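You operate a simulated robot arm through the tools that you are given. There is no shell and no other tool.

Carry out the task below with a simulated robot arm. There is one attempt and no reset: what you move stays moved.

Task
Clamp the blue gland in the vise, tighten its nut, then unclamp it.
Fine: leave it standing in the open vise, and the black table's other two glands alone.

It is judged by the outcome, as a careful person would: the job done as asked, and still so three seconds after it is handed in. It fails if anything else is knocked over, pushed out of place, dropped, spilled or broken.

Robot
A 6-joint arm with a fingered hand, fixed in place. Base frame: the origin is on the floor under the middle of its stand, x ahead of it, y to its left, z up; the work surface is at about z = 0.81. Readings come in m, degrees, newtons and seconds.
With the tool pointing down near the work surface it reaches from about 0.3 to 0.62 m from the base axis. Its first joint turns from -166.0 to 166.0 degrees. Payload 3.2 kg.
The tool frame sits at the grasp point between the pads (the TCP): z along the fingers, y along the line on which they close. The tips reach 0.022 m beyond it. The gripper opens to 0.112 m; its body begins 0.06 m behind the TCP. The gripper is a hand of 3 fingers: y runs from the thumb to the fingers, the wrist lies at [0, 0, -0.218] in the tool frame, and closing takes about 1.5 s.
Orientation is that of the tool frame in the base frame, as a unit quaternion [x, y, z, w]. With the fingers straight down and closing along the base's y, the tool's x points along the base's -x, its y along +y and its z along -z.

Tools
- The arm moves only by the tool send_rows. Its argument "motion" is a list of rows, each a list of 7 numbers: the shift along the base's x, y, z in cm, then the turn, a rotation vector about the base's x, y, z in degrees, then the finger opening in cm, from 0 to 11.2. In form: [[x, y, z, wx, wy, wz, grip], ...]. A call has 1 to 20 rows; each row is the pose to reach, as a shift and turn from the pose commanded when the call began. A row lasts 0.2 s, in which the tool goes at most 0.05 m and 8.6 degrees; a call with a longer step from one row to the next is refused whole, and so is a gripper value outside its range. Where a pose cannot be reached the arm comes as near as it can. A force on the tool above 40 N (or 10 N above the force at the start of the call, whichever is more), or a blocked arm, ends the call early, and 0.2 s more pass. The fingers move at their own pace (about 0.108 m/s each) and stop on an object; they squeeze with about 25 N. The grip force told is the motor's: it shows also when the fingers shut on nothing. Time passes only in rows, and 0.2 s behind the last, so rows that repeat a pose let the fingers close. It gives the time, the measured TCP pose, the force on the tool (base axes), the opening and the grip force at its end, in the units of the frame above (readings bear some noise), with the torque about the TCP (base axes, N m) and any sound that the robot's microphone picked up.
- Cameras (640 x 400 px; columns grow to the right, rows downward): "scene" is fixed at [0.2197, -0.5009, 1.5714]; the picture's right is [0.94, 0.33, 0.00], its down [0.32, -0.91, -0.26] and it looks along [-0.09, 0.25, -0.96] (base axes); focal length 354 px, centre (320, 200). "wrist" rides on the gripper at [0.066, 0.003, -0.08] in the tool frame; the picture's right is [-0.05, 1.00, 0.00], its down [-0.77, -0.04, -0.64] and it looks along [-0.64, -0.03, 0.77] (tool axes); focal length 275 px, centre (320, 200). There is no depth. A picture from a camera that has moved, and an enlarged one, comes with that camera's place and axes in the base frame and with its lens.
- camera(camera): a new picture of that camera. The clock stands still meanwhile.
- lift_body(by): slides the trunk up (or, below 0, down) by that many m; the arm rides with it, the base frame stays. It gives what a move gives, with no picture.
- preshape(shape): the hand has 3 fingers and takes this shape, open, in about a second: jaw (thumb against the fingers, like two jaws); tri (thumb and two fingers); tip (a fingertip pinch); poke (one finger out to press); point (the index stretched); flat (the hand flat); cup (the hand cupped); fist (a fist). The gripper value then closes the fingers along that shape, each until it touches; the sizes above hold for jaw. It gives what a move gives, with no picture.
- close_up(camera, box): a new picture of the part [left, top, right, bottom] of that camera's present view, enlarged. The clock stands still meanwhile.
- close_job(): hands the job in; it is judged then, once.

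Nothing tells you positions but the pictures and the camera data. Unless the task says otherwise, let go and move clear before handing in.

The tools are called by a JSON object that holds its "op" and its "data". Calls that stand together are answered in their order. send_rows: Moves the arm, as the interface text tells. Its arguments: {"type":"object","properties":{"motion":{"type":"array","items":{"type":"array","items":{"type":"number"}}}},"required":["motion"]} The other tools are called the same way: lift_body (by) moves the trunk up or down; preshape (shape) gives the hand a shape; camera (camera) takes a picture; close_up (camera, box) takes an enlarged picture of a part of a camera's view; close_job () hands the job in.

At the start:

```text
time: 0.0
eef_pos: [0.0375, -0.3395, 1.175]
tcp_rot: [0.001, 1.0, -0.001, 0.001]
ft_force: [0.5, -0.7, -0.7]
ft_torque: [0.0, 0.01, -0.01]
width: 0.1121
gripper_force: 0.0
shape: jaw
trunk travel left (down, up): [-0.525, 0.065]
```

scene: 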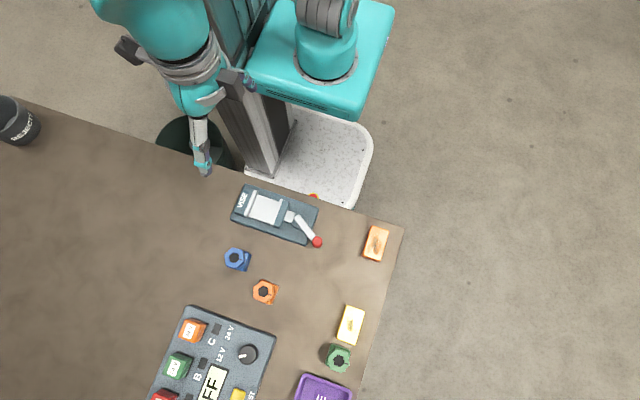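
wrist: 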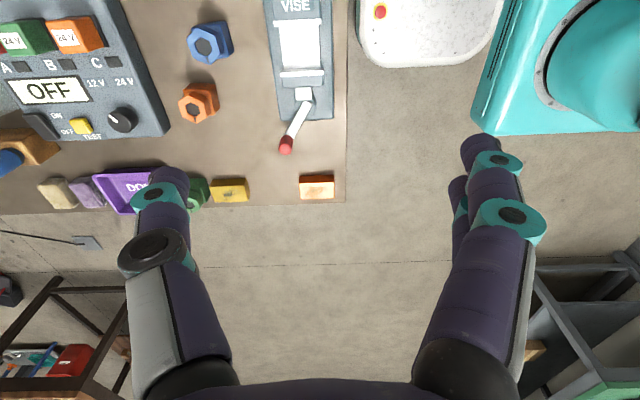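

I see a table with a vise, a blue, an orange and a green gland, and a switch box. I'll look closer at the vise and the glands before moving.

{"op": "close_up", "data": {"camera": "scene", "box": [200, 160, 420, 300]}}

{"op": "close_up", "data": {"camera": "wrist", "box": [160, 0, 360, 160]}}

{"op": "close_up", "data": {"camera": "scene", "box": [130, 290, 370, 400]}}

```text
2.86 times, centred on (310, 230) of scene
camera zoom: at [0.2197, -0.5009, 1.5714], right [0.94, 0.33, 0.0], down [0.32, -0.91, -0.26], along [-0.09, 0.25, -0.96], focal length 1011 px, centre (349, 114)
```

zoom: 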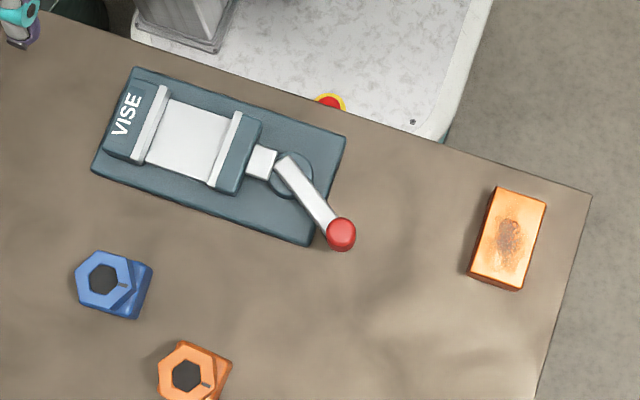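

```text
2.50 times, centred on (260, 80) of wrist
camera zoom: at [-0.0281, -0.3346, 1.2561], right [0.05, 1.0, 0.0], down [0.77, -0.04, 0.64], along [0.64, -0.03, -0.77], focal length 688 px, centre (470, 500)
```

zoom: 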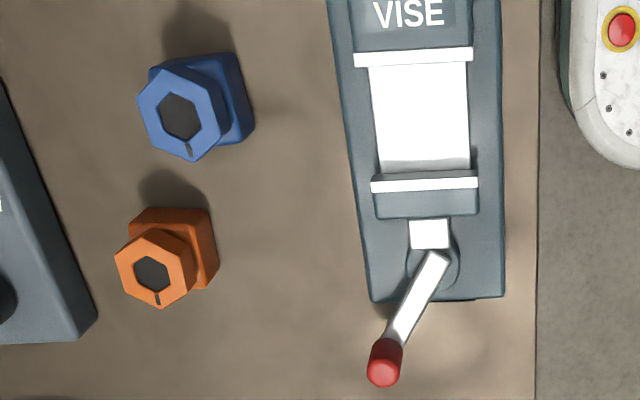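

```text
2.67 times, centred on (250, 345) of scene
camera zoom: at [0.2197, -0.5009, 1.5714], right [0.94, 0.33, 0.0], down [0.32, -0.91, -0.26], along [-0.09, 0.25, -0.96], focal length 943 px, centre (507, -187)
```

zoom: 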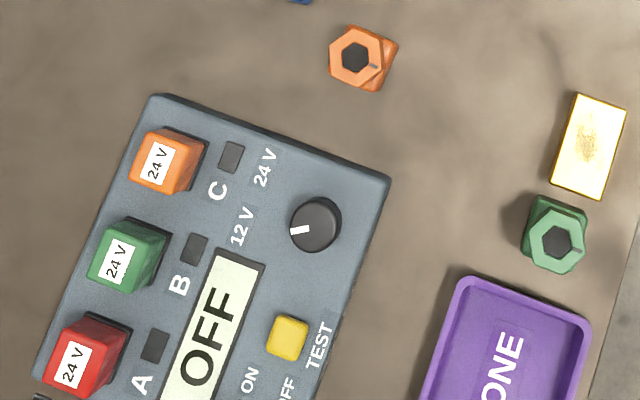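

The vise axis runs about along the base x axis, with the jaws near (0.02..0.08, -0.37) and the lever knob near (0.18, -0.40). The blue gland is near (0.034, -0.486). I'll move the hand back so the wrist camera sees both up close.

{"op": "send_rows", "data": {"motion": [[-2, -1, -1.5, 0, 0, 0, 11.2], [-4, -2, -3, 0, 0, 0, 11.2], [-6, -3.5, -5, 0, 0, 0, 11.2], [-8, -5, -7, 0, 0, 0, 11.2], [-10, -6.5, -9, 0, 0, 0, 11.2], [-12, -8, -10.5, 0, 0, 0, 11.2], [-14, -8.5, -11.5, 0, 0, 0, 11.2], [-15.7, -9, -12.5, 0, 0, 0, 11.2], [-15.7, -9, -12.5, 0, 0, 0, 11.2]]}}

{"op": "camera", "data": {"camera": "wrist"}}

{"op": "camera", "data": {"camera": "scene"}}

```text
time: 2.0
eef_pos: [-0.1194, -0.4296, 1.0508]
tcp_rot: [0.001, 1.0, -0.001, 0.001]
ft_force: [-0.4, -0.1, 0.5]
ft_torque: [0.01, 0.01, 0.0]
width: 0.1122
gripper_force: 0.1
shape: jaw
trunk travel left (down, up): [-0.525, 0.065]
```

```text
taken
camera wrist: at [-0.1846, -0.4254, 1.132], right [0.05, 1.0, 0.0], down [0.77, -0.04, 0.64], along [0.64, -0.03, -0.77], focal length 275 px, centre (320, 200)
```

wrist: 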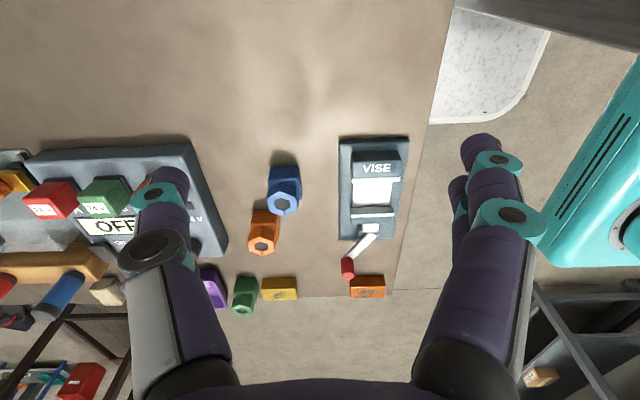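

```text
taken
```

scene: 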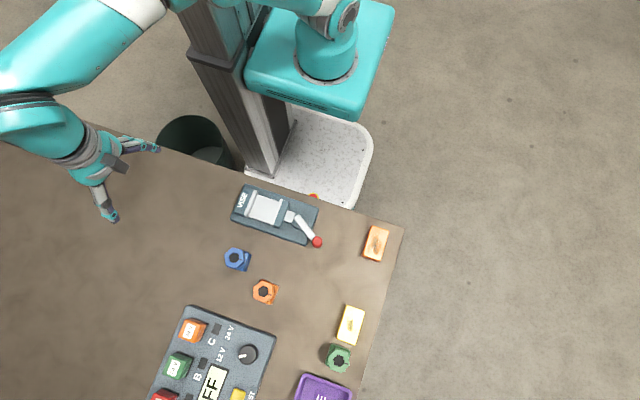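

The blue gland and the vise both show in the wrist view. I'll enlarge it to judge shapes and heights.

{"op": "close_up", "data": {"camera": "wrist", "box": [230, 120, 430, 300]}}

{"op": "close_up", "data": {"camera": "wrist", "box": [230, 150, 330, 230]}}

{"op": "close_up", "data": {"camera": "wrist", "box": [320, 130, 430, 290]}}

{"op": "close_up", "data": {"camera": "scene", "box": [210, 180, 330, 280]}}

```text
2.22 times, centred on (330, 210) of wrist
camera zoom: at [-0.1846, -0.4254, 1.132], right [0.05, 1.0, 0.0], down [0.77, -0.04, 0.64], along [0.64, -0.03, -0.77], focal length 612 px, centre (298, 178)
```

zoom: 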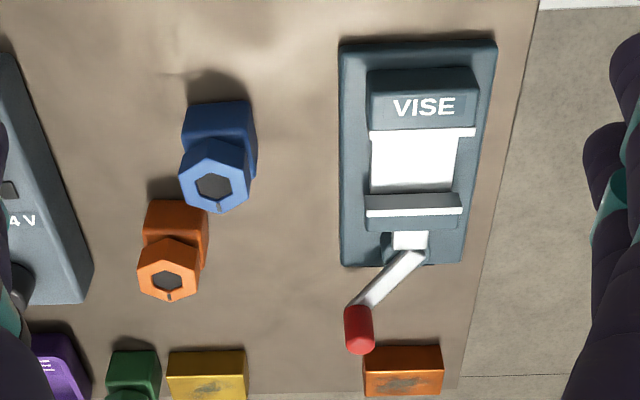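

```text
5.00 times, centred on (280, 190) of wrist
camera zoom: at [-0.1846, -0.4254, 1.132], right [0.05, 1.0, 0.0], down [0.77, -0.04, 0.64], along [0.64, -0.03, -0.77], focal length 1376 px, centre (520, 250)
```

zoom: 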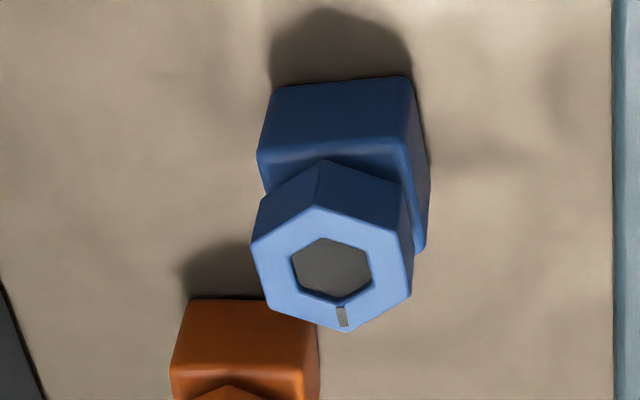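

```text
2.50 times, centred on (375, 210) of wrist
camera zoom: at [-0.1846, -0.4254, 1.132], right [0.05, 1.0, 0.0], down [0.77, -0.04, 0.64], along [0.64, -0.03, -0.77], focal length 688 px, centre (182, 175)
```

zoom: 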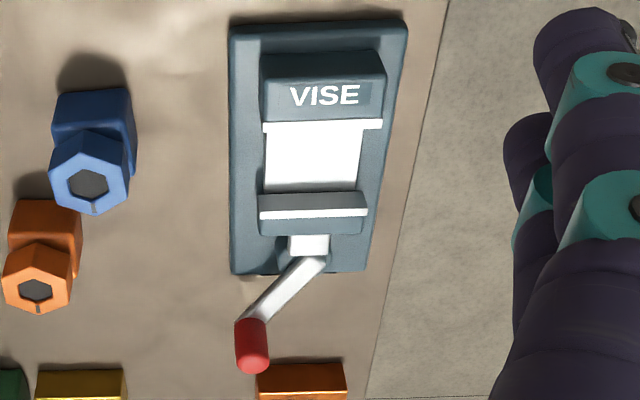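

```text
4.00 times, centred on (270, 230) of scene
camera zoom: at [0.2197, -0.5009, 1.5714], right [0.94, 0.33, 0.0], down [0.32, -0.91, -0.26], along [-0.09, 0.25, -0.96], focal length 1415 px, centre (520, 80)
```

zoom: 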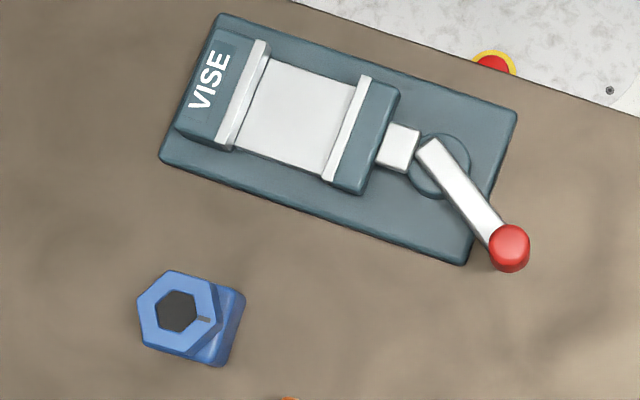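

The blue gland's body is about 38 mm square, centred near (0.039, -0.4835), with its nut top near z = 0.867. The vise jaws have a gap of about 52 mm around (0.0495, -0.367). Next I'll hover over the gland with partly closed fingers and check alignment.

{"op": "send_rows", "data": {"motion": [[2, -0.7, -1.3, 0, 0, 0, 10], [4, -1.4, -2.6, 0, 0, 0, 9], [6, -2, -3.9, 0, 0, 0, 8], [8, -2.7, -5.2, 0, 0, 0, 8], [10, -3.4, -6.5, 0, 0, 0, 8], [12, -4.1, -7.8, 0, 0, 0, 8], [14, -4.8, -9, 0, 0, 0, 8], [15.84, -5.39, -10.1, 0, 0, 0, 8], [15.84, -5.39, -10.1, 0, 0, 0, 8], [15.84, -5.39, -10.1, 0, 0, 0, 8]]}}

{"op": "camera", "data": {"camera": "wrist"}}

{"op": "camera", "data": {"camera": "scene"}}

```text
time: 4.2
eef_pos: [0.0389, -0.4851, 0.9505]
tcp_rot: [0.001, 1.0, -0.001, 0.001]
ft_force: [-0.1, 0.0, -0.5]
ft_torque: [0.0, 0.02, -0.04]
width: 0.0802
gripper_force: 0.1
shape: jaw
trunk travel left (down, up): [-0.525, 0.065]
```

```text
taken
camera wrist: at [-0.0264, -0.4801, 1.0311], right [0.05, 1.0, 0.0], down [0.77, -0.04, 0.64], along [0.64, -0.03, -0.77], focal length 275 px, centre (320, 200)
```

wrist: 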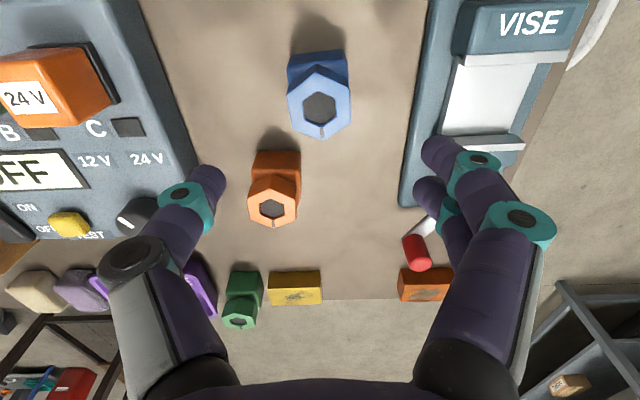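

```text
taken
```

scene: 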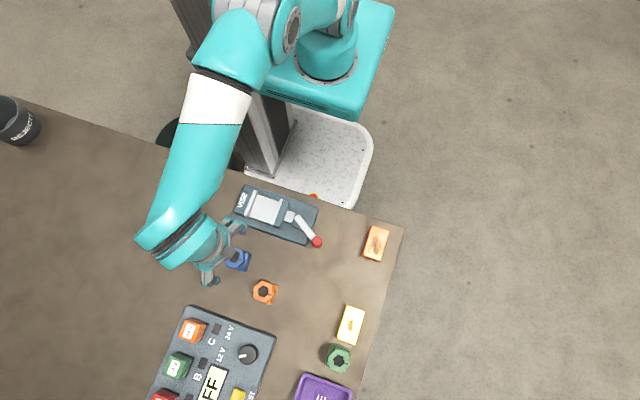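

The gland sits centred under the hand at about (0.037, -0.484). I'll lower the hand around it, still open.

{"op": "send_rows", "data": {"motion": [[0, 0.15, -2, 0, 0, 0, 8], [-0.1, 0.15, -4, 0, 0, 0, 8], [-0.1, 0.15, -6, 0, 0, 0, 8], [-0.1, 0.15, -8, 0, 0, 0, 8], [-0.1, 0.15, -9, 0, 0, 0, 8], [-0.1, 0.15, -10, 0, 0, 0, 8], [-0.1, 0.15, -10, 0, 0, 0, 8]]}}

{"op": "camera", "data": {"camera": "wrist"}}

{"op": "close_up", "data": {"camera": "scene", "box": [170, 180, 330, 300]}}

```text
time: 5.8
eef_pos: [0.0354, -0.4813, 0.8498]
tcp_rot: [0.001, 1.0, -0.001, 0.001]
ft_force: [-0.7, 0.3, 0.0]
ft_torque: [0.01, -0.03, 0.0]
width: 0.0805
gripper_force: 0.0
shape: jaw
trunk travel left (down, up): [-0.525, 0.065]
```

```text
taken
camera wrist: at [-0.029, -0.4766, 0.9308], right [0.05, 1.0, 0.0], down [0.77, -0.04, 0.64], along [0.64, -0.03, -0.77], focal length 275 px, centre (320, 200)
```

wrist: 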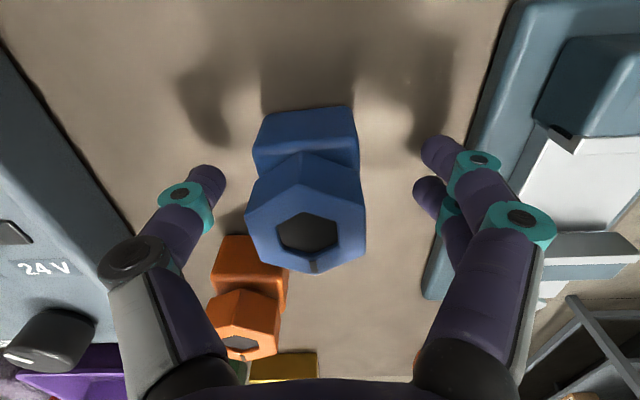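

```text
3.33 times, centred on (250, 240) of scene
camera zoom: at [0.2197, -0.5009, 1.5714], right [0.94, 0.33, 0.0], down [0.32, -0.91, -0.26], along [-0.09, 0.25, -0.96], focal length 1179 px, centre (553, 67)
```

zoom: 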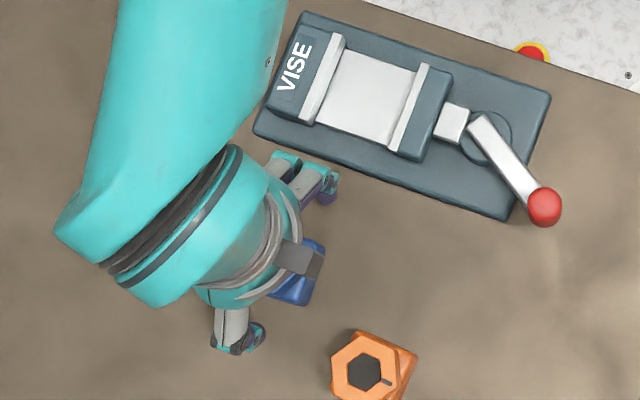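

The gland lies about 3 mm off the hand's centre (toward +x, -y). I'll trim the position and then close the fingers on it.

{"op": "send_rows", "data": {"motion": [[0.25, -0.3, 0, 0, 0, 0, 8], [0.25, -0.3, 0, 0, 0, 0, 6], [0.25, -0.3, 0, 0, 0, 0, 5], [0.25, -0.3, 0, 0, 0, 0, 4], [0.25, -0.3, 0, 0, 0, 0, 3], [0.25, -0.3, 0, 0, 0, 0, 2.5], [0.25, -0.3, 0, 0, 0, 0, 2.5], [0.25, -0.3, 0, 0, 0, 0, 2.5], [0.25, -0.3, 0, 0, 0, 0, 2.5], [0.25, -0.3, 0, 0, 0, 0, 2.5]]}}

{"op": "camera", "data": {"camera": "wrist"}}

```text
time: 8.0
eef_pos: [0.0402, -0.4837, 0.8504]
tcp_rot: [0.001, 1.0, -0.001, 0.001]
ft_force: [0.1, 0.0, 0.2]
ft_torque: [-0.01, -0.01, -0.03]
width: 0.0343
gripper_force: 25.2
shape: jaw
trunk travel left (down, up): [-0.525, 0.065]
```

```text
taken
camera wrist: at [-0.0262, -0.4799, 0.9308], right [0.05, 1.0, 0.0], down [0.77, -0.04, 0.64], along [0.64, -0.03, -0.77], focal length 275 px, centre (320, 200)
```

wrist: 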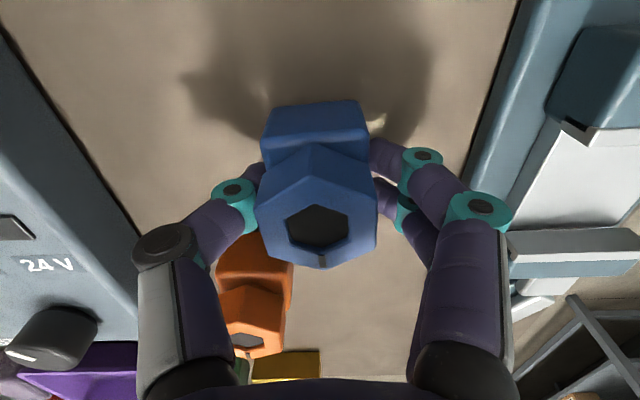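

The gland is gripped (25 N, 34 mm). I'll lift it straight up 7 cm and check it hangs square.

{"op": "send_rows", "data": {"motion": [[0, 0, 1, 0, 0, 0, 2.5], [0, 0, 2.5, 0, 0, 0, 2.5], [0, 0, 4, 0, 0, 0, 2.5], [0, 0, 5.5, 0, 0, 0, 2.5], [0, 0, 7, 0, 0, 0, 2.5], [0, 0, 7, 0, 0, 0, 2.5]]}}

{"op": "camera", "data": {"camera": "wrist"}}

{"op": "close_up", "data": {"camera": "scene", "box": [170, 180, 330, 300]}}

```text
time: 9.4
eef_pos: [0.0399, -0.4849, 0.9197]
tcp_rot: [0.001, 1.0, -0.001, 0.001]
ft_force: [0.3, -0.6, -1.5]
ft_torque: [-0.01, -0.01, 0.04]
width: 0.0338
gripper_force: 24.9
shape: jaw
trunk travel left (down, up): [-0.525, 0.065]
```

```text
taken
camera wrist: at [-0.0251, -0.4808, 1.0002], right [0.05, 1.0, 0.0], down [0.77, -0.04, 0.64], along [0.64, -0.03, -0.77], focal length 275 px, centre (320, 200)
```

wrist: 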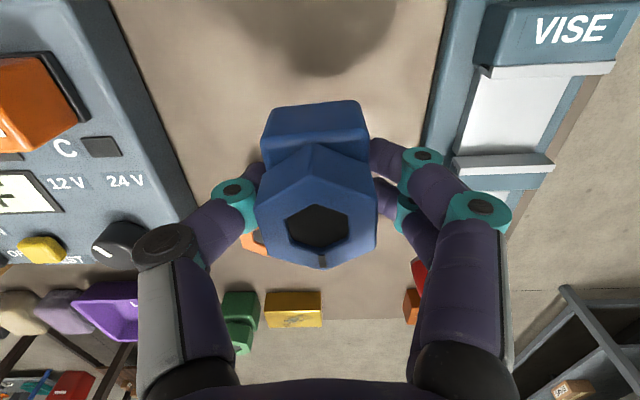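

```text
3.33 times, centred on (250, 240) of scene
camera zoom: at [0.2197, -0.5009, 1.5714], right [0.94, 0.33, 0.0], down [0.32, -0.91, -0.26], along [-0.09, 0.25, -0.96], focal length 1179 px, centre (553, 67)
```

zoom: 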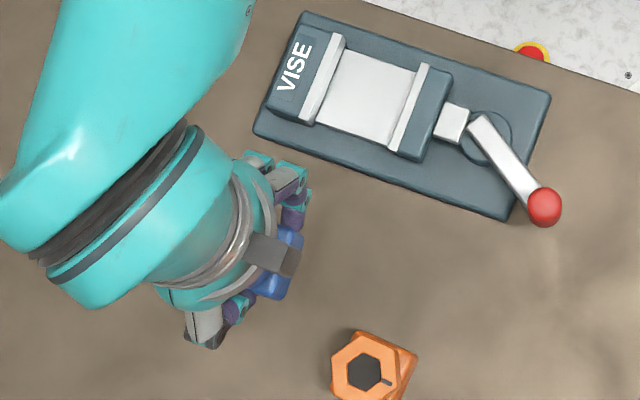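

The gland hangs square and steady. I'll carry it over the jaws at about (0.047, -0.367), staying high.

{"op": "send_rows", "data": {"motion": [[0.1, 1.5, 0, 0, 0, 0, 2.5], [0.2, 3, 0, 0, 0, 0, 2.5], [0.3, 5, 0, 0, 0, 0, 2.5], [0.4, 7, 0, 0, 0, 0, 2.5], [0.6, 9, 0, 0, 0, 0, 2.5], [0.7, 10.5, 0, 0, 0, 0, 2.5], [0.8, 11.75, 0, 0, 0, 0, 2.5], [0.8, 11.75, 0, 0, 0, 0, 2.5], [0.8, 11.75, 0, 0, 0, 0, 2.5]]}}

{"op": "camera", "data": {"camera": "wrist"}}

{"op": "close_up", "data": {"camera": "scene", "box": [190, 150, 350, 270]}}

```text
time: 11.4
eef_pos: [0.0476, -0.3666, 0.9196]
tcp_rot: [0.001, 1.0, 0.0, 0.0]
ft_force: [-0.3, 0.4, -0.7]
ft_torque: [-0.02, -0.01, -0.01]
width: 0.0336
gripper_force: 25.6
shape: jaw
trunk travel left (down, up): [-0.525, 0.065]
```

```text
taken
camera wrist: at [-0.0175, -0.3622, 1.0002], right [0.05, 1.0, 0.0], down [0.77, -0.04, 0.64], along [0.64, -0.03, -0.77], focal length 275 px, centre (320, 200)
```

wrist: 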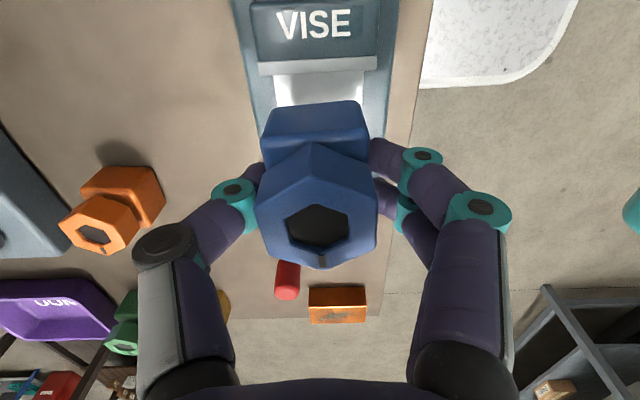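

```text
3.33 times, centred on (270, 210) of scene
camera zoom: at [0.2197, -0.5009, 1.5714], right [0.94, 0.33, 0.0], down [0.32, -0.91, -0.26], along [-0.09, 0.25, -0.96], focal length 1179 px, centre (487, 167)
```

zoom: 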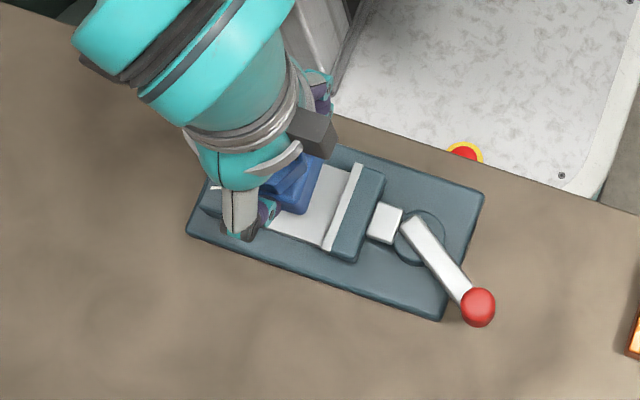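

The gland is over the bed with about 6 mm to spare at each jaw. I'll lower it to just above the bed, then finish in small steps.

{"op": "send_rows", "data": {"motion": [[0, 0, -1, 0, 0, 0, 2.5], [0, 0, -2, 0, 0, 0, 2.5], [0, 0, -2.7, 0, 0, 0, 2.5], [0, 0, -3.2, 0, 0, 0, 2.5], [0, 0, -3.6, 0, 0, 0, 2.5], [0, 0, -3.6, 0, 0, 0, 2.5]]}}

{"op": "camera", "data": {"camera": "wrist"}}

{"op": "close_up", "data": {"camera": "scene", "box": [210, 170, 330, 260]}}

```text
time: 12.8
eef_pos: [0.0459, -0.3671, 0.8826]
tcp_rot: [0.0, 1.0, -0.001, 0.0]
ft_force: [0.4, 0.4, -1.2]
ft_torque: [0.04, 0.03, 0.01]
width: 0.0339
gripper_force: 24.6
shape: jaw
trunk travel left (down, up): [-0.525, 0.065]
```

```text
taken
camera wrist: at [-0.0181, -0.3625, 0.9636], right [0.05, 1.0, 0.0], down [0.77, -0.04, 0.64], along [0.64, -0.03, -0.77], focal length 275 px, centre (320, 200)
```

wrist: 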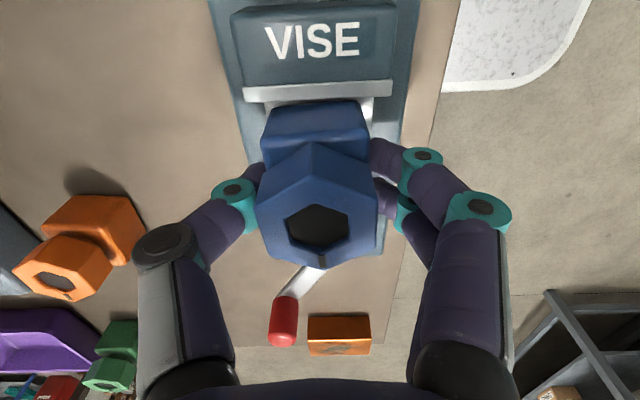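

```text
4.44 times, centred on (270, 215) of scene
camera zoom: at [0.2197, -0.5009, 1.5714], right [0.94, 0.33, 0.0], down [0.32, -0.91, -0.26], along [-0.09, 0.25, -0.96], focal length 1572 px, centre (542, 133)
```

zoom: 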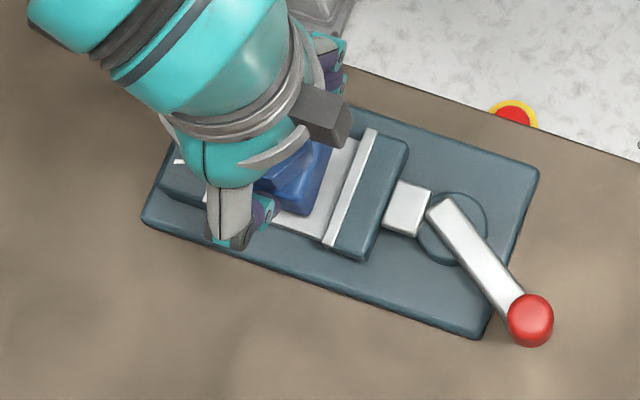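

Still free of the bed (force near zero). I'll lower a few millimetres more while watching the force.

{"op": "send_rows", "data": {"motion": [[0, 0, -0.15, 0, 0, 0, 2.5], [0, 0, -0.3, 0, 0, 0, 2.5], [0, 0, -0.45, 0, 0, 0, 2.5], [0, 0, -0.45, 0, 0, 0, 2.5]]}}

```text
time: 13.8
eef_pos: [0.0475, -0.3664, 0.8797]
tcp_rot: [0.0, 1.0, -0.001, 0.002]
ft_force: [0.4, 0.1, -0.7]
ft_torque: [-0.01, -0.02, 0.0]
width: 0.0337
gripper_force: 25.1
shape: jaw
trunk travel left (down, up): [-0.525, 0.065]
```

{"op": "send_rows", "data": {"motion": [[0, 0, -0.1, 0, 0, 0, 2.5], [0, 0, -0.2, 0, 0, 0, 2.5], [0, 0, -0.3, 0, 0, 0, 2.5], [0, 0, -0.3, 0, 0, 0, 2.5]]}}

{"op": "camera", "data": {"camera": "wrist"}}

```text
time: 14.8
eef_pos: [0.0476, -0.3664, 0.8754]
tcp_rot: [0.001, 1.0, -0.002, 0.0]
ft_force: [-0.5, -0.2, -0.8]
ft_torque: [-0.02, 0.03, -0.03]
width: 0.0337
gripper_force: 25.0
shape: jaw
trunk travel left (down, up): [-0.525, 0.065]
```

```text
taken
camera wrist: at [-0.017, -0.362, 0.9569], right [0.05, 1.0, 0.0], down [0.77, -0.04, 0.64], along [0.64, -0.03, -0.77], focal length 275 px, centre (320, 200)
```

wrist: 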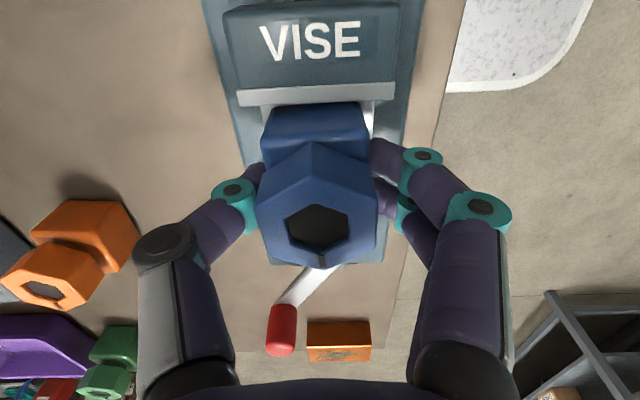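

No contact yet, so the bed is slightly lower than estimated. I'll keep lowering in 1 mm steps.

{"op": "send_rows", "data": {"motion": [[0, 0, -0.1, 0, 0, 0, 2.5], [0, 0, -0.2, 0, 0, 0, 2.5], [0, 0, -0.2, 0, 0, 0, 2.5]]}}

{"op": "close_up", "data": {"camera": "scene", "box": [220, 180, 310, 250]}}

```text
time: 15.6
eef_pos: [0.0477, -0.3671, 0.8749]
tcp_rot: [0.002, 1.0, -0.001, 0.002]
ft_force: [-0.4, 0.1, -0.6]
ft_torque: [-0.02, 0.0, 0.01]
width: 0.0339
gripper_force: 25.2
shape: jaw
trunk travel left (down, up): [-0.525, 0.065]
```

```text
5.71 times, centred on (265, 215) of scene
camera zoom: at [0.2197, -0.5009, 1.5714], right [0.94, 0.33, 0.0], down [0.32, -0.91, -0.26], along [-0.09, 0.25, -0.96], focal length 2021 px, centre (634, 114)
```

zoom: 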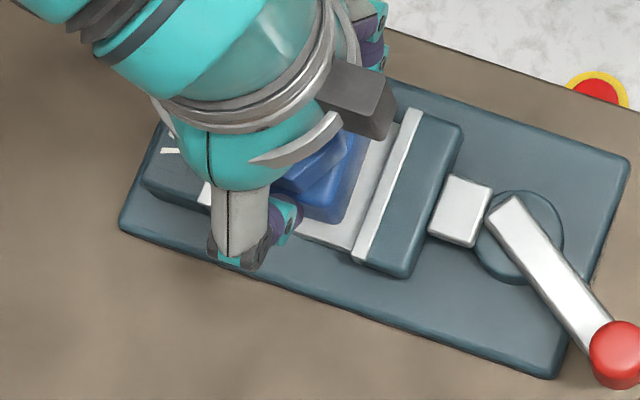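

{"op": "send_rows", "data": {"motion": [[0, 0, -0.1, 0, 0, 0, 2.5], [0, 0, -0.2, 0, 0, 0, 2.5], [0, 0, -0.2, 0, 0, 0, 2.5]]}}

{"op": "close_up", "data": {"camera": "wrist", "box": [220, 60, 420, 200]}}

```text
time: 16.4
eef_pos: [0.0481, -0.3661, 0.8732]
tcp_rot: [0.001, 1.0, -0.003, 0.001]
ft_force: [-0.4, -1.5, 8.5]
ft_torque: [0.03, 0.03, 0.0]
width: 0.0341
gripper_force: 24.9
shape: jaw
trunk travel left (down, up): [-0.525, 0.065]
```

```text
2.86 times, centred on (320, 130) of wrist
camera zoom: at [-0.0172, -0.3618, 0.954], right [0.05, 1.0, 0.0], down [0.77, -0.04, 0.64], along [0.64, -0.03, -0.77], focal length 786 px, centre (320, 400)
```

zoom: 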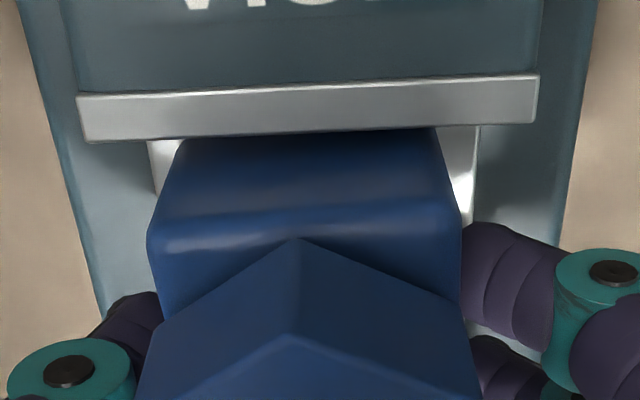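

The force rose to 8.5 N upward, so the gland now rests on the bed. I'll open the fingers gently and look before rising.

{"op": "send_rows", "data": {"motion": [[0, 0, 0, 0, 0, 0, 3.6], [0, 0, 0, 0, 0, 0, 4.5], [0, 0, 0, 0, 0, 0, 5.5], [0, 0, 0, 0, 0, 0, 7], [0, 0, 0, 0, 0, 0, 7.5], [0, 0, 0, 0, 0, 0, 7.5]]}}

{"op": "camera", "data": {"camera": "wrist"}}

{"op": "close_up", "data": {"camera": "scene", "box": [220, 180, 310, 250]}}

```text
time: 17.8
eef_pos: [0.0473, -0.3661, 0.8736]
tcp_rot: [0.002, 1.0, 0.0, 0.002]
ft_force: [-0.9, 0.0, -0.5]
ft_torque: [-0.01, -0.02, 0.02]
width: 0.0747
gripper_force: 0.1
shape: jaw
trunk travel left (down, up): [-0.525, 0.065]
```

```text
taken
camera wrist: at [-0.017, -0.3619, 0.9534], right [0.05, 1.0, 0.0], down [0.77, -0.04, 0.64], along [0.64, -0.03, -0.77], focal length 275 px, centre (320, 200)
```

wrist: 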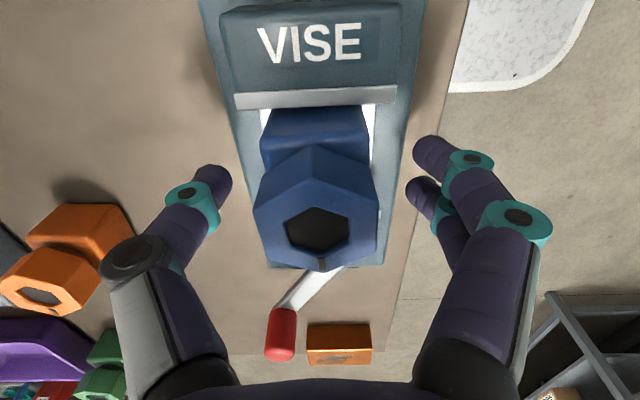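

```text
5.71 times, centred on (265, 215) of scene
camera zoom: at [0.2197, -0.5009, 1.5714], right [0.94, 0.33, 0.0], down [0.32, -0.91, -0.26], along [-0.09, 0.25, -0.96], focal length 2021 px, centre (634, 114)
```

zoom: 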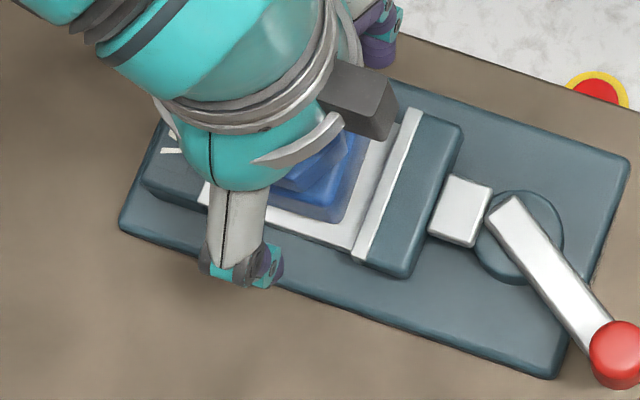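

The gland stands freely on the vise bed. I'll rise clear and view the vise and lever from above.

{"op": "send_rows", "data": {"motion": [[0, 0, 1.5, 0, 0, 0, 7.5], [0, 0, 3, 0, 0, 0, 7.5], [0, 0, 5, 0, 0, 0, 7.5], [0, 0, 7, 0, 0, 0, 7.5], [0, 0, 9, 0, 0, 0, 7.5], [0, 0, 11, 0, 0, 0, 7.5], [0, 0, 11, 0, 0, 0, 7.5]]}}

{"op": "close_up", "data": {"camera": "wrist", "box": [220, 20, 420, 220]}}

{"op": "close_up", "data": {"camera": "scene", "box": [220, 170, 340, 260]}}

```text
time: 19.4
eef_pos: [0.0472, -0.3667, 0.9845]
tcp_rot: [-0.001, 1.0, 0.0, 0.001]
ft_force: [0.1, 0.8, -0.2]
ft_torque: [0.01, 0.04, -0.02]
width: 0.0745
gripper_force: 0.0
shape: jaw
trunk travel left (down, up): [-0.525, 0.065]
```

```text
2.00 times, centred on (320, 120) of wrist
camera zoom: at [-0.0176, -0.362, 1.0649], right [0.05, 1.0, 0.0], down [0.77, -0.04, 0.64], along [0.64, -0.03, -0.77], focal length 551 px, centre (320, 360)
```

zoom: 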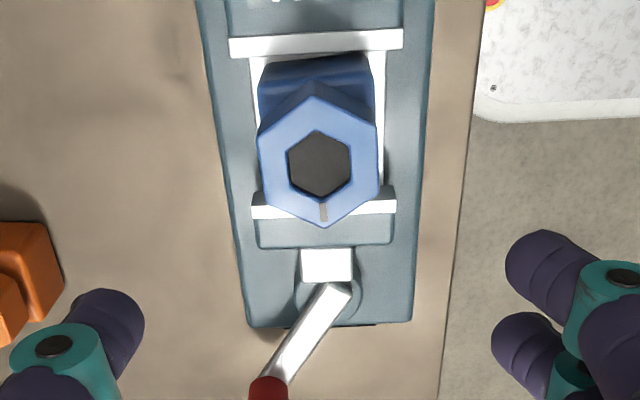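

```text
4.44 times, centred on (280, 215) of scene
camera zoom: at [0.2197, -0.5009, 1.5714], right [0.94, 0.33, 0.0], down [0.32, -0.91, -0.26], along [-0.09, 0.25, -0.96], focal length 1572 px, centre (498, 133)
```

zoom: 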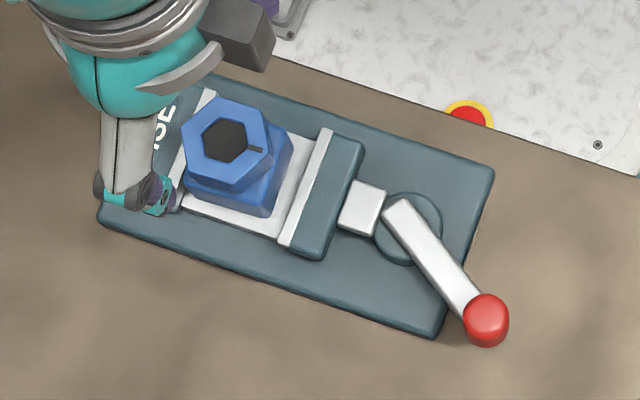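

The gland stands upright between the jaws, with its nut top near z = 0.89. The lever's pivot is near (0.126, -0.366) and its red knob near (0.180, -0.402). I'll hover over the knob with the hand turned to face across the lever.

{"op": "send_rows", "data": {"motion": [[2, -0.5, 0, 0, 0, -5.5, 7.5], [4.5, -1.2, 0, 0, 0, -11, 7], [7, -1.8, 0, 0, 0, -16.5, 6.5], [9.5, -2.5, 0, 0, 0, -22, 6], [12, -3.2, -0.5, 0, 0, -27.5, 6], [13.3, -3.5, -1.5, 0, 0, -33, 6], [13.3, -3.5, -2.5, 0, 0, -33, 6], [13.3, -3.5, -2.5, 0, 0, -33, 6]]}}

{"op": "camera", "data": {"camera": "wrist"}}

{"op": "camera", "data": {"camera": "scene"}}

```text
time: 21.2
eef_pos: [0.1691, -0.4949, 1.0578]
tcp_rot: [0.274, 0.962, 0.002, -0.004]
ft_force: [-0.5, -0.5, -0.9]
ft_torque: [-0.02, 0.04, -0.01]
width: 0.0602
gripper_force: 0.1
shape: jaw
out of reach, approached as far as the arm can: row 2, 3, 4, 5, 6, 7, 8
trunk travel left (down, up): [-0.525, 0.065]
```

```text
taken
camera wrist: at [0.1154, -0.4557, 1.1394], right [0.57, 0.82, 0.0], down [0.64, -0.44, 0.63], along [0.52, -0.36, -0.78], focal length 275 px, centre (320, 200)
```

wrist: 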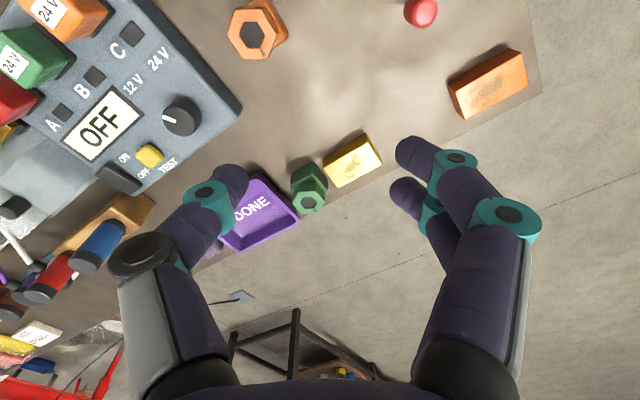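

```text
taken
```

scene: 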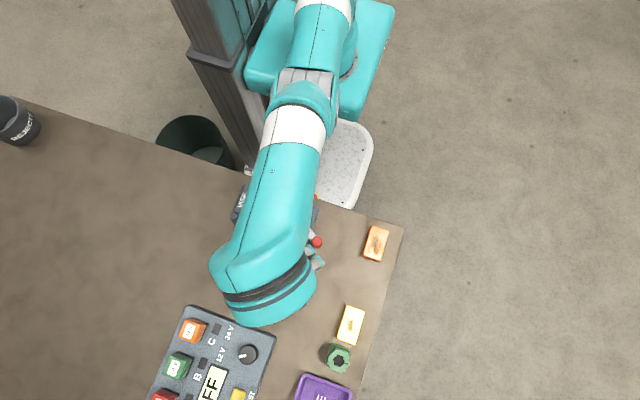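

The arm reported that pose as out of reach and stopped short at about (0.169, -0.495, 1.058), with the table undisturbed. I'll issue a hold row to learn what pose is now commanded.

{"op": "send_rows", "data": {"motion": [[0, 0, 0, 0, 0, 0, 6], [0, 0, 0, 0, 0, 0, 6]]}}

```text
time: 21.8
eef_pos: [0.1677, -0.4959, 1.0581]
tcp_rot: [0.274, 0.962, 0.004, -0.004]
ft_force: [-0.4, 0.1, 0.1]
ft_torque: [-0.01, 0.01, 0.04]
width: 0.0604
gripper_force: 0.1
shape: jaw
trunk travel left (down, up): [-0.525, 0.065]
```

The commanded pose follows the reached one. From here I'll try sliding toward the knob at this height in small steps.

{"op": "send_rows", "data": {"motion": [[0.2, 1.5, 0, 0, 0, 0, 6], [0.4, 3, 0, 0, 0, 0, 6], [0.6, 4.5, 0, 0, 0, 0, 6]]}}

```text
time: 22.6
eef_pos: [0.1736, -0.4757, 1.0848]
tcp_rot: [0.283, 0.959, 0.007, -0.006]
ft_force: [0.3, -0.7, -0.2]
ft_torque: [-0.04, 0.02, -0.02]
width: 0.0603
gripper_force: 0.0
shape: jaw
out of reach, approached as far as the arm can: row 1, 2, 3
trunk travel left (down, up): [-0.525, 0.065]
```

Sliding inward is limited with the hand turned this way, so the yaw is probably what blocks it. I'll turn the hand back to its original yaw at this height and see whether the reach returns.

{"op": "send_rows", "data": {"motion": [[0, 0, 0, 0, 0, 5.5, 6], [0, 0, 0, 0, 0, 11, 6], [0, 0, 0, 0, 0, 16.5, 6], [0, 0, 0, 0, 0, 22, 6], [0, 0, 0, 0, 0, 27.5, 6], [0, 0, 0, 0, 0, 33, 6], [0, 0, 0, 0, 0, 33, 6]]}}

{"op": "camera", "data": {"camera": "scene"}}

```text
time: 24.2
eef_pos: [0.1747, -0.4741, 1.0944]
tcp_rot: [0.0, 1.0, 0.002, 0.0]
ft_force: [0.1, -0.3, -0.4]
ft_torque: [0.01, -0.04, -0.03]
width: 0.0604
gripper_force: 0.1
shape: jaw
out of reach, approached as far as the arm can: row 1, 2, 3, 4, 5, 6, 7
trunk travel left (down, up): [-0.525, 0.065]
```

```text
taken
```

scene: 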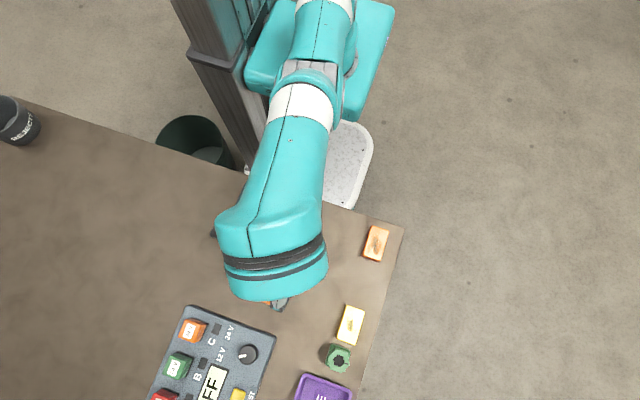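

The yaw came back to 0, but the arm still reports a limit. It may be in a different posture than before. I'll back off toward the region it reached earlier, at larger radius and smaller x.

{"op": "send_rows", "data": {"motion": [[-2, 0, 0, 0, 0, 0, 6], [-4, 0, 0, 0, 0, 0, 6], [-6, 0, 0, 0, 0, 0, 6], [-8, 0, 0, 0, 0, 0, 6], [-10, 0, 0, 0, 0, 0, 6], [-12, 0, 0, 0, 0, 0, 6], [-12, 0, 0, 0, 0, 0, 6]]}}

{"op": "camera", "data": {"camera": "scene"}}

```text
time: 25.8
eef_pos: [0.0527, -0.4877, 1.0969]
tcp_rot: [0.002, 1.0, 0.0, 0.0]
ft_force: [0.0, 0.0, 0.2]
ft_torque: [0.03, 0.01, -0.02]
width: 0.0603
gripper_force: 0.2
shape: jaw
out of reach, approached as far as the arm can: row 1, 2, 3, 4, 5, 6, 7
trunk travel left (down, up): [-0.525, 0.065]
```

```text
taken
```

scene: 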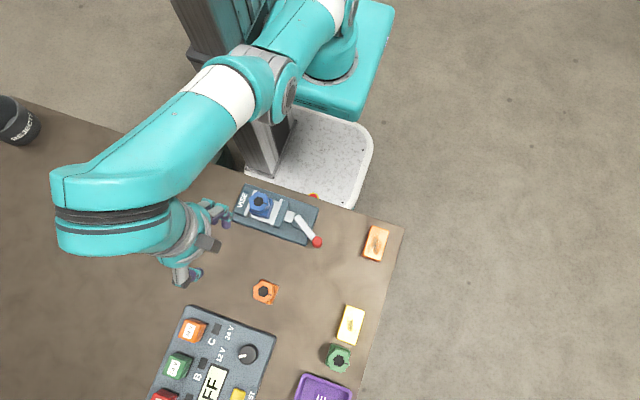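

The arm is near (0.053, -0.488, 1.097) with the table below empty. I'll try to return to the pose that worked earlier, (0.039, -0.485, 0.95).

{"op": "send_rows", "data": {"motion": [[-0.2, 0, -2, 0, 0, 0, 6], [-0.4, 0, -4, 0, 0, 0, 6], [-0.6, 0.1, -6, 0, 0, 0, 6], [-0.8, 0.2, -8, 0, 0, 0, 6], [-1, 0.2, -10, 0, 0, 0, 6], [-1.2, 0.2, -12, 0, 0, 0, 6], [-1.4, 0.2, -14, 0, 0, 0, 6], [-1.4, 0.2, -14, 0, 0, 0, 6]]}}

{"op": "camera", "data": {"camera": "scene"}}

```text
time: 27.6
eef_pos: [0.0524, -0.4868, 1.097]
tcp_rot: [0.0, 1.0, -0.001, 0.0]
ft_force: [-0.7, -0.4, 0.9]
ft_torque: [0.0, -0.01, -0.02]
width: 0.0602
gripper_force: 0.1
shape: jaw
out of reach, approached as far as the arm can: row 1, 2, 3, 4, 5, 6, 7, 8
trunk travel left (down, up): [-0.525, 0.065]
```

```text
taken
```

scene: 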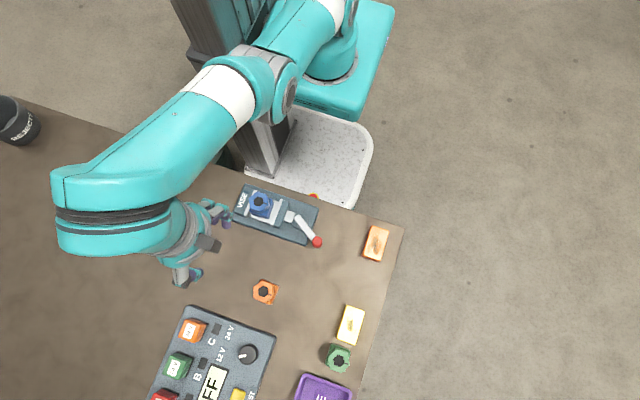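

The arm did not move at all downward, so some joint is at a stop in this posture. I'll probe small moves in other directions to find how to bend it back.

{"op": "send_rows", "data": {"motion": [[0, 0, 1, 0, 0, 0, 6], [0, 0, 2, 0, 0, 0, 6], [0, 0, 2, 0, 0, 0, 6]]}}

{"op": "send_rows", "data": {"motion": [[0, -1, 0, 0, 0, 0, 6], [0, -2, 0, 0, 0, 0, 6], [0, -2, 0, 0, 0, 0, 6]]}}

{"op": "send_rows", "data": {"motion": [[-1, 0, 0, 0, 0, 0, 6], [-2, 0, 0, 0, 0, 0, 6], [-2, 0, 0, 0, 0, 0, 6]]}}

```text
time: 28.4
eef_pos: [0.0553, -0.4864, 1.1028]
tcp_rot: [0.0, 1.0, 0.001, -0.001]
ft_force: [0.0, 0.6, 0.5]
ft_torque: [0.03, -0.01, 0.0]
width: 0.0604
gripper_force: 0.1
shape: jaw
out of reach, approached as far as the arm can: row 1, 2, 3
trunk travel left (down, up): [-0.525, 0.065]
```

```text
time: 29.2
eef_pos: [0.055, -0.4869, 1.1035]
tcp_rot: [0.0, 1.0, 0.0, -0.001]
ft_force: [0.1, 0.2, -1.0]
ft_torque: [0.02, 0.02, 0.0]
width: 0.0604
gripper_force: 0.1
shape: jaw
out of reach, approached as far as the arm can: row 1, 2, 3
trunk travel left (down, up): [-0.525, 0.065]
```

```text
time: 30.0
eef_pos: [0.0353, -0.4863, 1.1027]
tcp_rot: [0.001, 1.0, -0.001, 0.0]
ft_force: [-0.4, -0.3, 0.1]
ft_torque: [-0.02, 0.04, -0.01]
width: 0.0602
gripper_force: 0.0
shape: jaw
trunk travel left (down, up): [-0.525, 0.065]
```

Moving toward -x works without complaint. From here I'll try small moves down and inward.

{"op": "send_rows", "data": {"motion": [[0, 0, -1, 0, 0, 0, 6], [0, 0, -2, 0, 0, 0, 6], [0, 0, -2, 0, 0, 0, 6]]}}

{"op": "send_rows", "data": {"motion": [[-1, 0, 0, 0, 0, 0, 6], [-3, 0, 0, 0, 0, 0, 6], [-5, 0, 0, 0, 0, 0, 6], [-5, 0, 0, 0, 0, 0, 6]]}}

{"op": "send_rows", "data": {"motion": [[0, 0, -1, 0, 0, 0, 6], [0, 0, -2, 0, 0, 0, 6], [0, 0, -2, 0, 0, 0, 6]]}}

```text
time: 30.8
eef_pos: [0.0349, -0.4875, 1.0936]
tcp_rot: [0.001, 1.0, 0.002, 0.001]
ft_force: [0.0, 0.1, 0.1]
ft_torque: [0.0, 0.0, -0.02]
width: 0.0604
gripper_force: 0.1
shape: jaw
out of reach, approached as far as the arm can: row 2, 3
trunk travel left (down, up): [-0.525, 0.065]
```

```text
time: 31.8
eef_pos: [-0.0161, -0.4854, 1.0952]
tcp_rot: [0.002, 1.0, -0.001, 0.001]
ft_force: [0.4, -0.2, 0.0]
ft_torque: [0.01, -0.01, 0.01]
width: 0.0603
gripper_force: 0.2
shape: jaw
trunk travel left (down, up): [-0.525, 0.065]
```

```text
time: 32.6
eef_pos: [-0.0157, -0.4839, 1.0949]
tcp_rot: [0.0, 1.0, -0.001, 0.001]
ft_force: [0.0, -1.0, -0.1]
ft_torque: [0.03, -0.03, 0.0]
width: 0.0605
gripper_force: 0.1
shape: jaw
out of reach, approached as far as the arm can: row 1, 2, 3
trunk travel left (down, up): [-0.525, 0.065]
```

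The arm seems nearly straight, with its elbow bent slightly the wrong way against a stop. I'll stretch it fully outward and then press outward and down, which should bend the elbow back up.

{"op": "send_rows", "data": {"motion": [[0, -2, 1.5, 0, 0, 0, 6], [0, -3.5, 2.5, 0, 0, 0, 6], [0, -3.5, 2.5, 0, 0, 0, 6], [0, -3.5, -2, 0, 0, 0, 6], [0, -3.5, -6, 0, 0, 0, 6], [0, -3.5, -10, 0, 0, 0, 6], [0, -3.5, -10, 0, 0, 0, 6]]}}

{"op": "camera", "data": {"camera": "scene"}}

```text
time: 34.2
eef_pos: [-0.0135, -0.5187, 0.9961]
tcp_rot: [0.001, 1.0, -0.001, 0.001]
ft_force: [-0.3, 1.0, 0.8]
ft_torque: [0.01, 0.0, 0.02]
width: 0.0606
gripper_force: 0.2
shape: jaw
out of reach, approached as far as the arm can: row 1, 2, 3, 4, 5
trunk travel left (down, up): [-0.525, 0.065]
```

```text
taken
```

scene: 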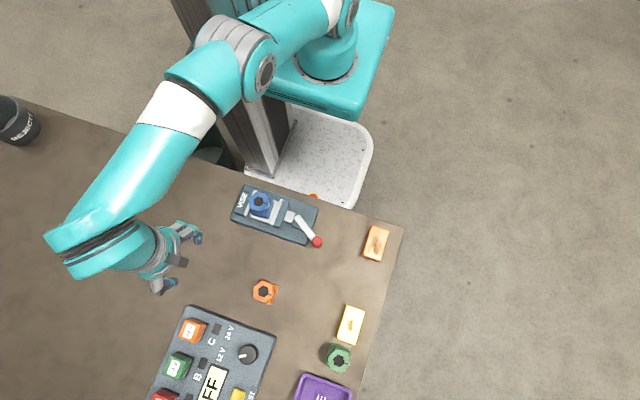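

That pose was reached properly. I'll test moving inward and down to confirm the elbow has come back to its normal side.

{"op": "send_rows", "data": {"motion": [[0, 1.5, 0, 0, 0, 0, 6], [0, 3, 0, 0, 0, 0, 6], [0, 5, 0, 0, 0, 0, 6], [0, 6.5, 0, 0, 0, 0, 6], [0, 8, 0, 0, 0, 0, 6], [0, 8, 0, 0, 0, 0, 6]]}}

{"op": "camera", "data": {"camera": "scene"}}

```text
time: 35.6
eef_pos: [-0.0145, -0.4397, 0.995]
tcp_rot: [0.0, 1.0, -0.001, 0.001]
ft_force: [-0.5, -0.1, 0.4]
ft_torque: [0.0, 0.01, 0.02]
width: 0.0603
gripper_force: 0.0
shape: jaw
trunk travel left (down, up): [-0.525, 0.065]
```

```text
taken
```

scene: 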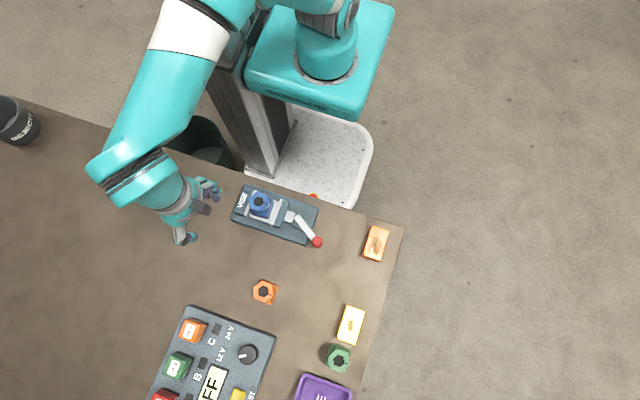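

The arm is back in its normal posture. Before approaching the knob I'll test how far the hand can turn at this safe place, in small turns.

{"op": "send_rows", "data": {"motion": [[0, 0, 0, 0, 0, -5, 6], [0, 0, 0, 0, 0, -10, 6], [0, 0, 0, 0, 0, -15, 6]]}}

{"op": "send_rows", "data": {"motion": [[0, 0, 0, 0, 0, -5, 6], [0, 0, 0, 0, 0, -10, 6]]}}

```text
time: 36.4
eef_pos: [-0.0152, -0.4411, 0.9947]
tcp_rot: [0.132, 0.991, -0.002, 0.001]
ft_force: [0.4, -0.4, -0.9]
ft_torque: [-0.04, 0.04, -0.01]
width: 0.0604
gripper_force: 0.1
shape: jaw
trunk travel left (down, up): [-0.525, 0.065]
```

```text
time: 37.0
eef_pos: [-0.0152, -0.4404, 0.9948]
tcp_rot: [0.218, 0.976, -0.001, 0.001]
ft_force: [0.4, -0.6, -0.5]
ft_torque: [-0.02, 0.01, -0.07]
width: 0.0601
gripper_force: 0.0
shape: jaw
trunk travel left (down, up): [-0.525, 0.065]
```

{"op": "send_rows", "data": {"motion": [[0, 0, 0, 0, 0, -5, 6], [0, 0, 0, 0, 0, -10, 6], [0, 0, 0, 0, 0, -15, 6]]}}

{"op": "send_rows", "data": {"motion": [[0, 0, 0, 0, 0, -5, 6], [0, 0, 0, 0, 0, -10, 6], [0, 0, 0, 0, 0, -15, 6]]}}

```text
time: 37.8
eef_pos: [-0.0615, -0.464, 1.0334]
tcp_rot: [0.338, 0.941, 0.006, 0.003]
ft_force: [0.1, -0.9, -1.2]
ft_torque: [-0.01, 0.02, -0.02]
width: 0.0603
gripper_force: 0.1
shape: jaw
out of reach, approached as far as the arm can: row 1, 2, 3
trunk travel left (down, up): [-0.525, 0.065]
```

```text
time: 38.6
eef_pos: [-0.0701, -0.497, 1.0468]
tcp_rot: [0.463, 0.886, 0.001, 0.0]
ft_force: [-0.7, -0.2, -0.5]
ft_torque: [0.01, 0.02, 0.02]
width: 0.0602
gripper_force: 0.1
shape: jaw
out of reach, approached as far as the arm can: row 1, 2, 3
trunk travel left (down, up): [-0.525, 0.065]
```

The hand can't turn beyond about -25° of yaw here: a wrist joint stop at roughly 67° relative to the arm direction. Turning the positive way should be open, so I'll turn back to yaw about +10°.

{"op": "send_rows", "data": {"motion": [[0, 0, 0, 0, 0, 7.5, 6], [0, 0, 0, 0, 0, 15, 6], [0, 0, 0, 0, 0, 22.5, 6], [0, 0, 0, 0, 0, 30, 6], [0, 0, 0, 0, 0, 37.5, 6], [0, 0, 0, 0, 0, 45, 6], [0, 0, 0, 0, 0, 52.5, 6], [0, 0, 0, 0, 0, 60, 6], [0, 0, 0, 0, 0, 65, 6], [0, 0, 0, 0, 0, 65, 6]]}}

{"op": "send_rows", "data": {"motion": [[0, 0, -2, 0, 0, 0, 6], [0, 0, -4, 0, 0, 0, 6]]}}

{"op": "camera", "data": {"camera": "scene"}}

```text
time: 40.8
eef_pos: [-0.0712, -0.498, 1.0477]
tcp_rot: [-0.086, 0.996, -0.001, 0.0]
ft_force: [-0.3, 0.7, -0.5]
ft_torque: [0.01, 0.0, 0.0]
width: 0.0602
gripper_force: 0.0
shape: jaw
trunk travel left (down, up): [-0.525, 0.065]
```

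```text
time: 41.4
eef_pos: [-0.0743, -0.5081, 1.0135]
tcp_rot: [-0.086, 0.996, 0.001, 0.002]
ft_force: [-0.1, -0.2, 1.1]
ft_torque: [0.04, -0.02, 0.01]
width: 0.0602
gripper_force: 0.1
shape: jaw
out of reach, approached as far as the arm can: row 2
trunk travel left (down, up): [-0.525, 0.065]
```

```text
taken
```

scene: 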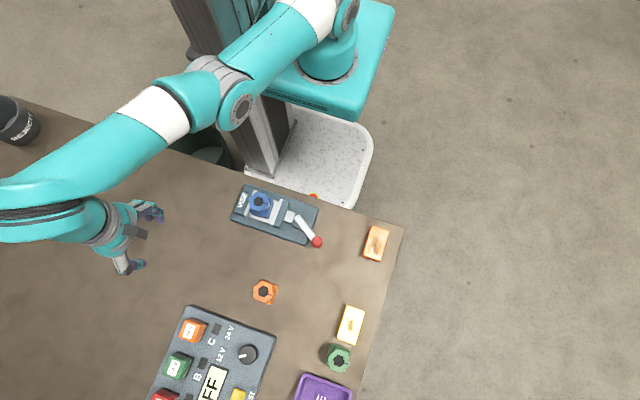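

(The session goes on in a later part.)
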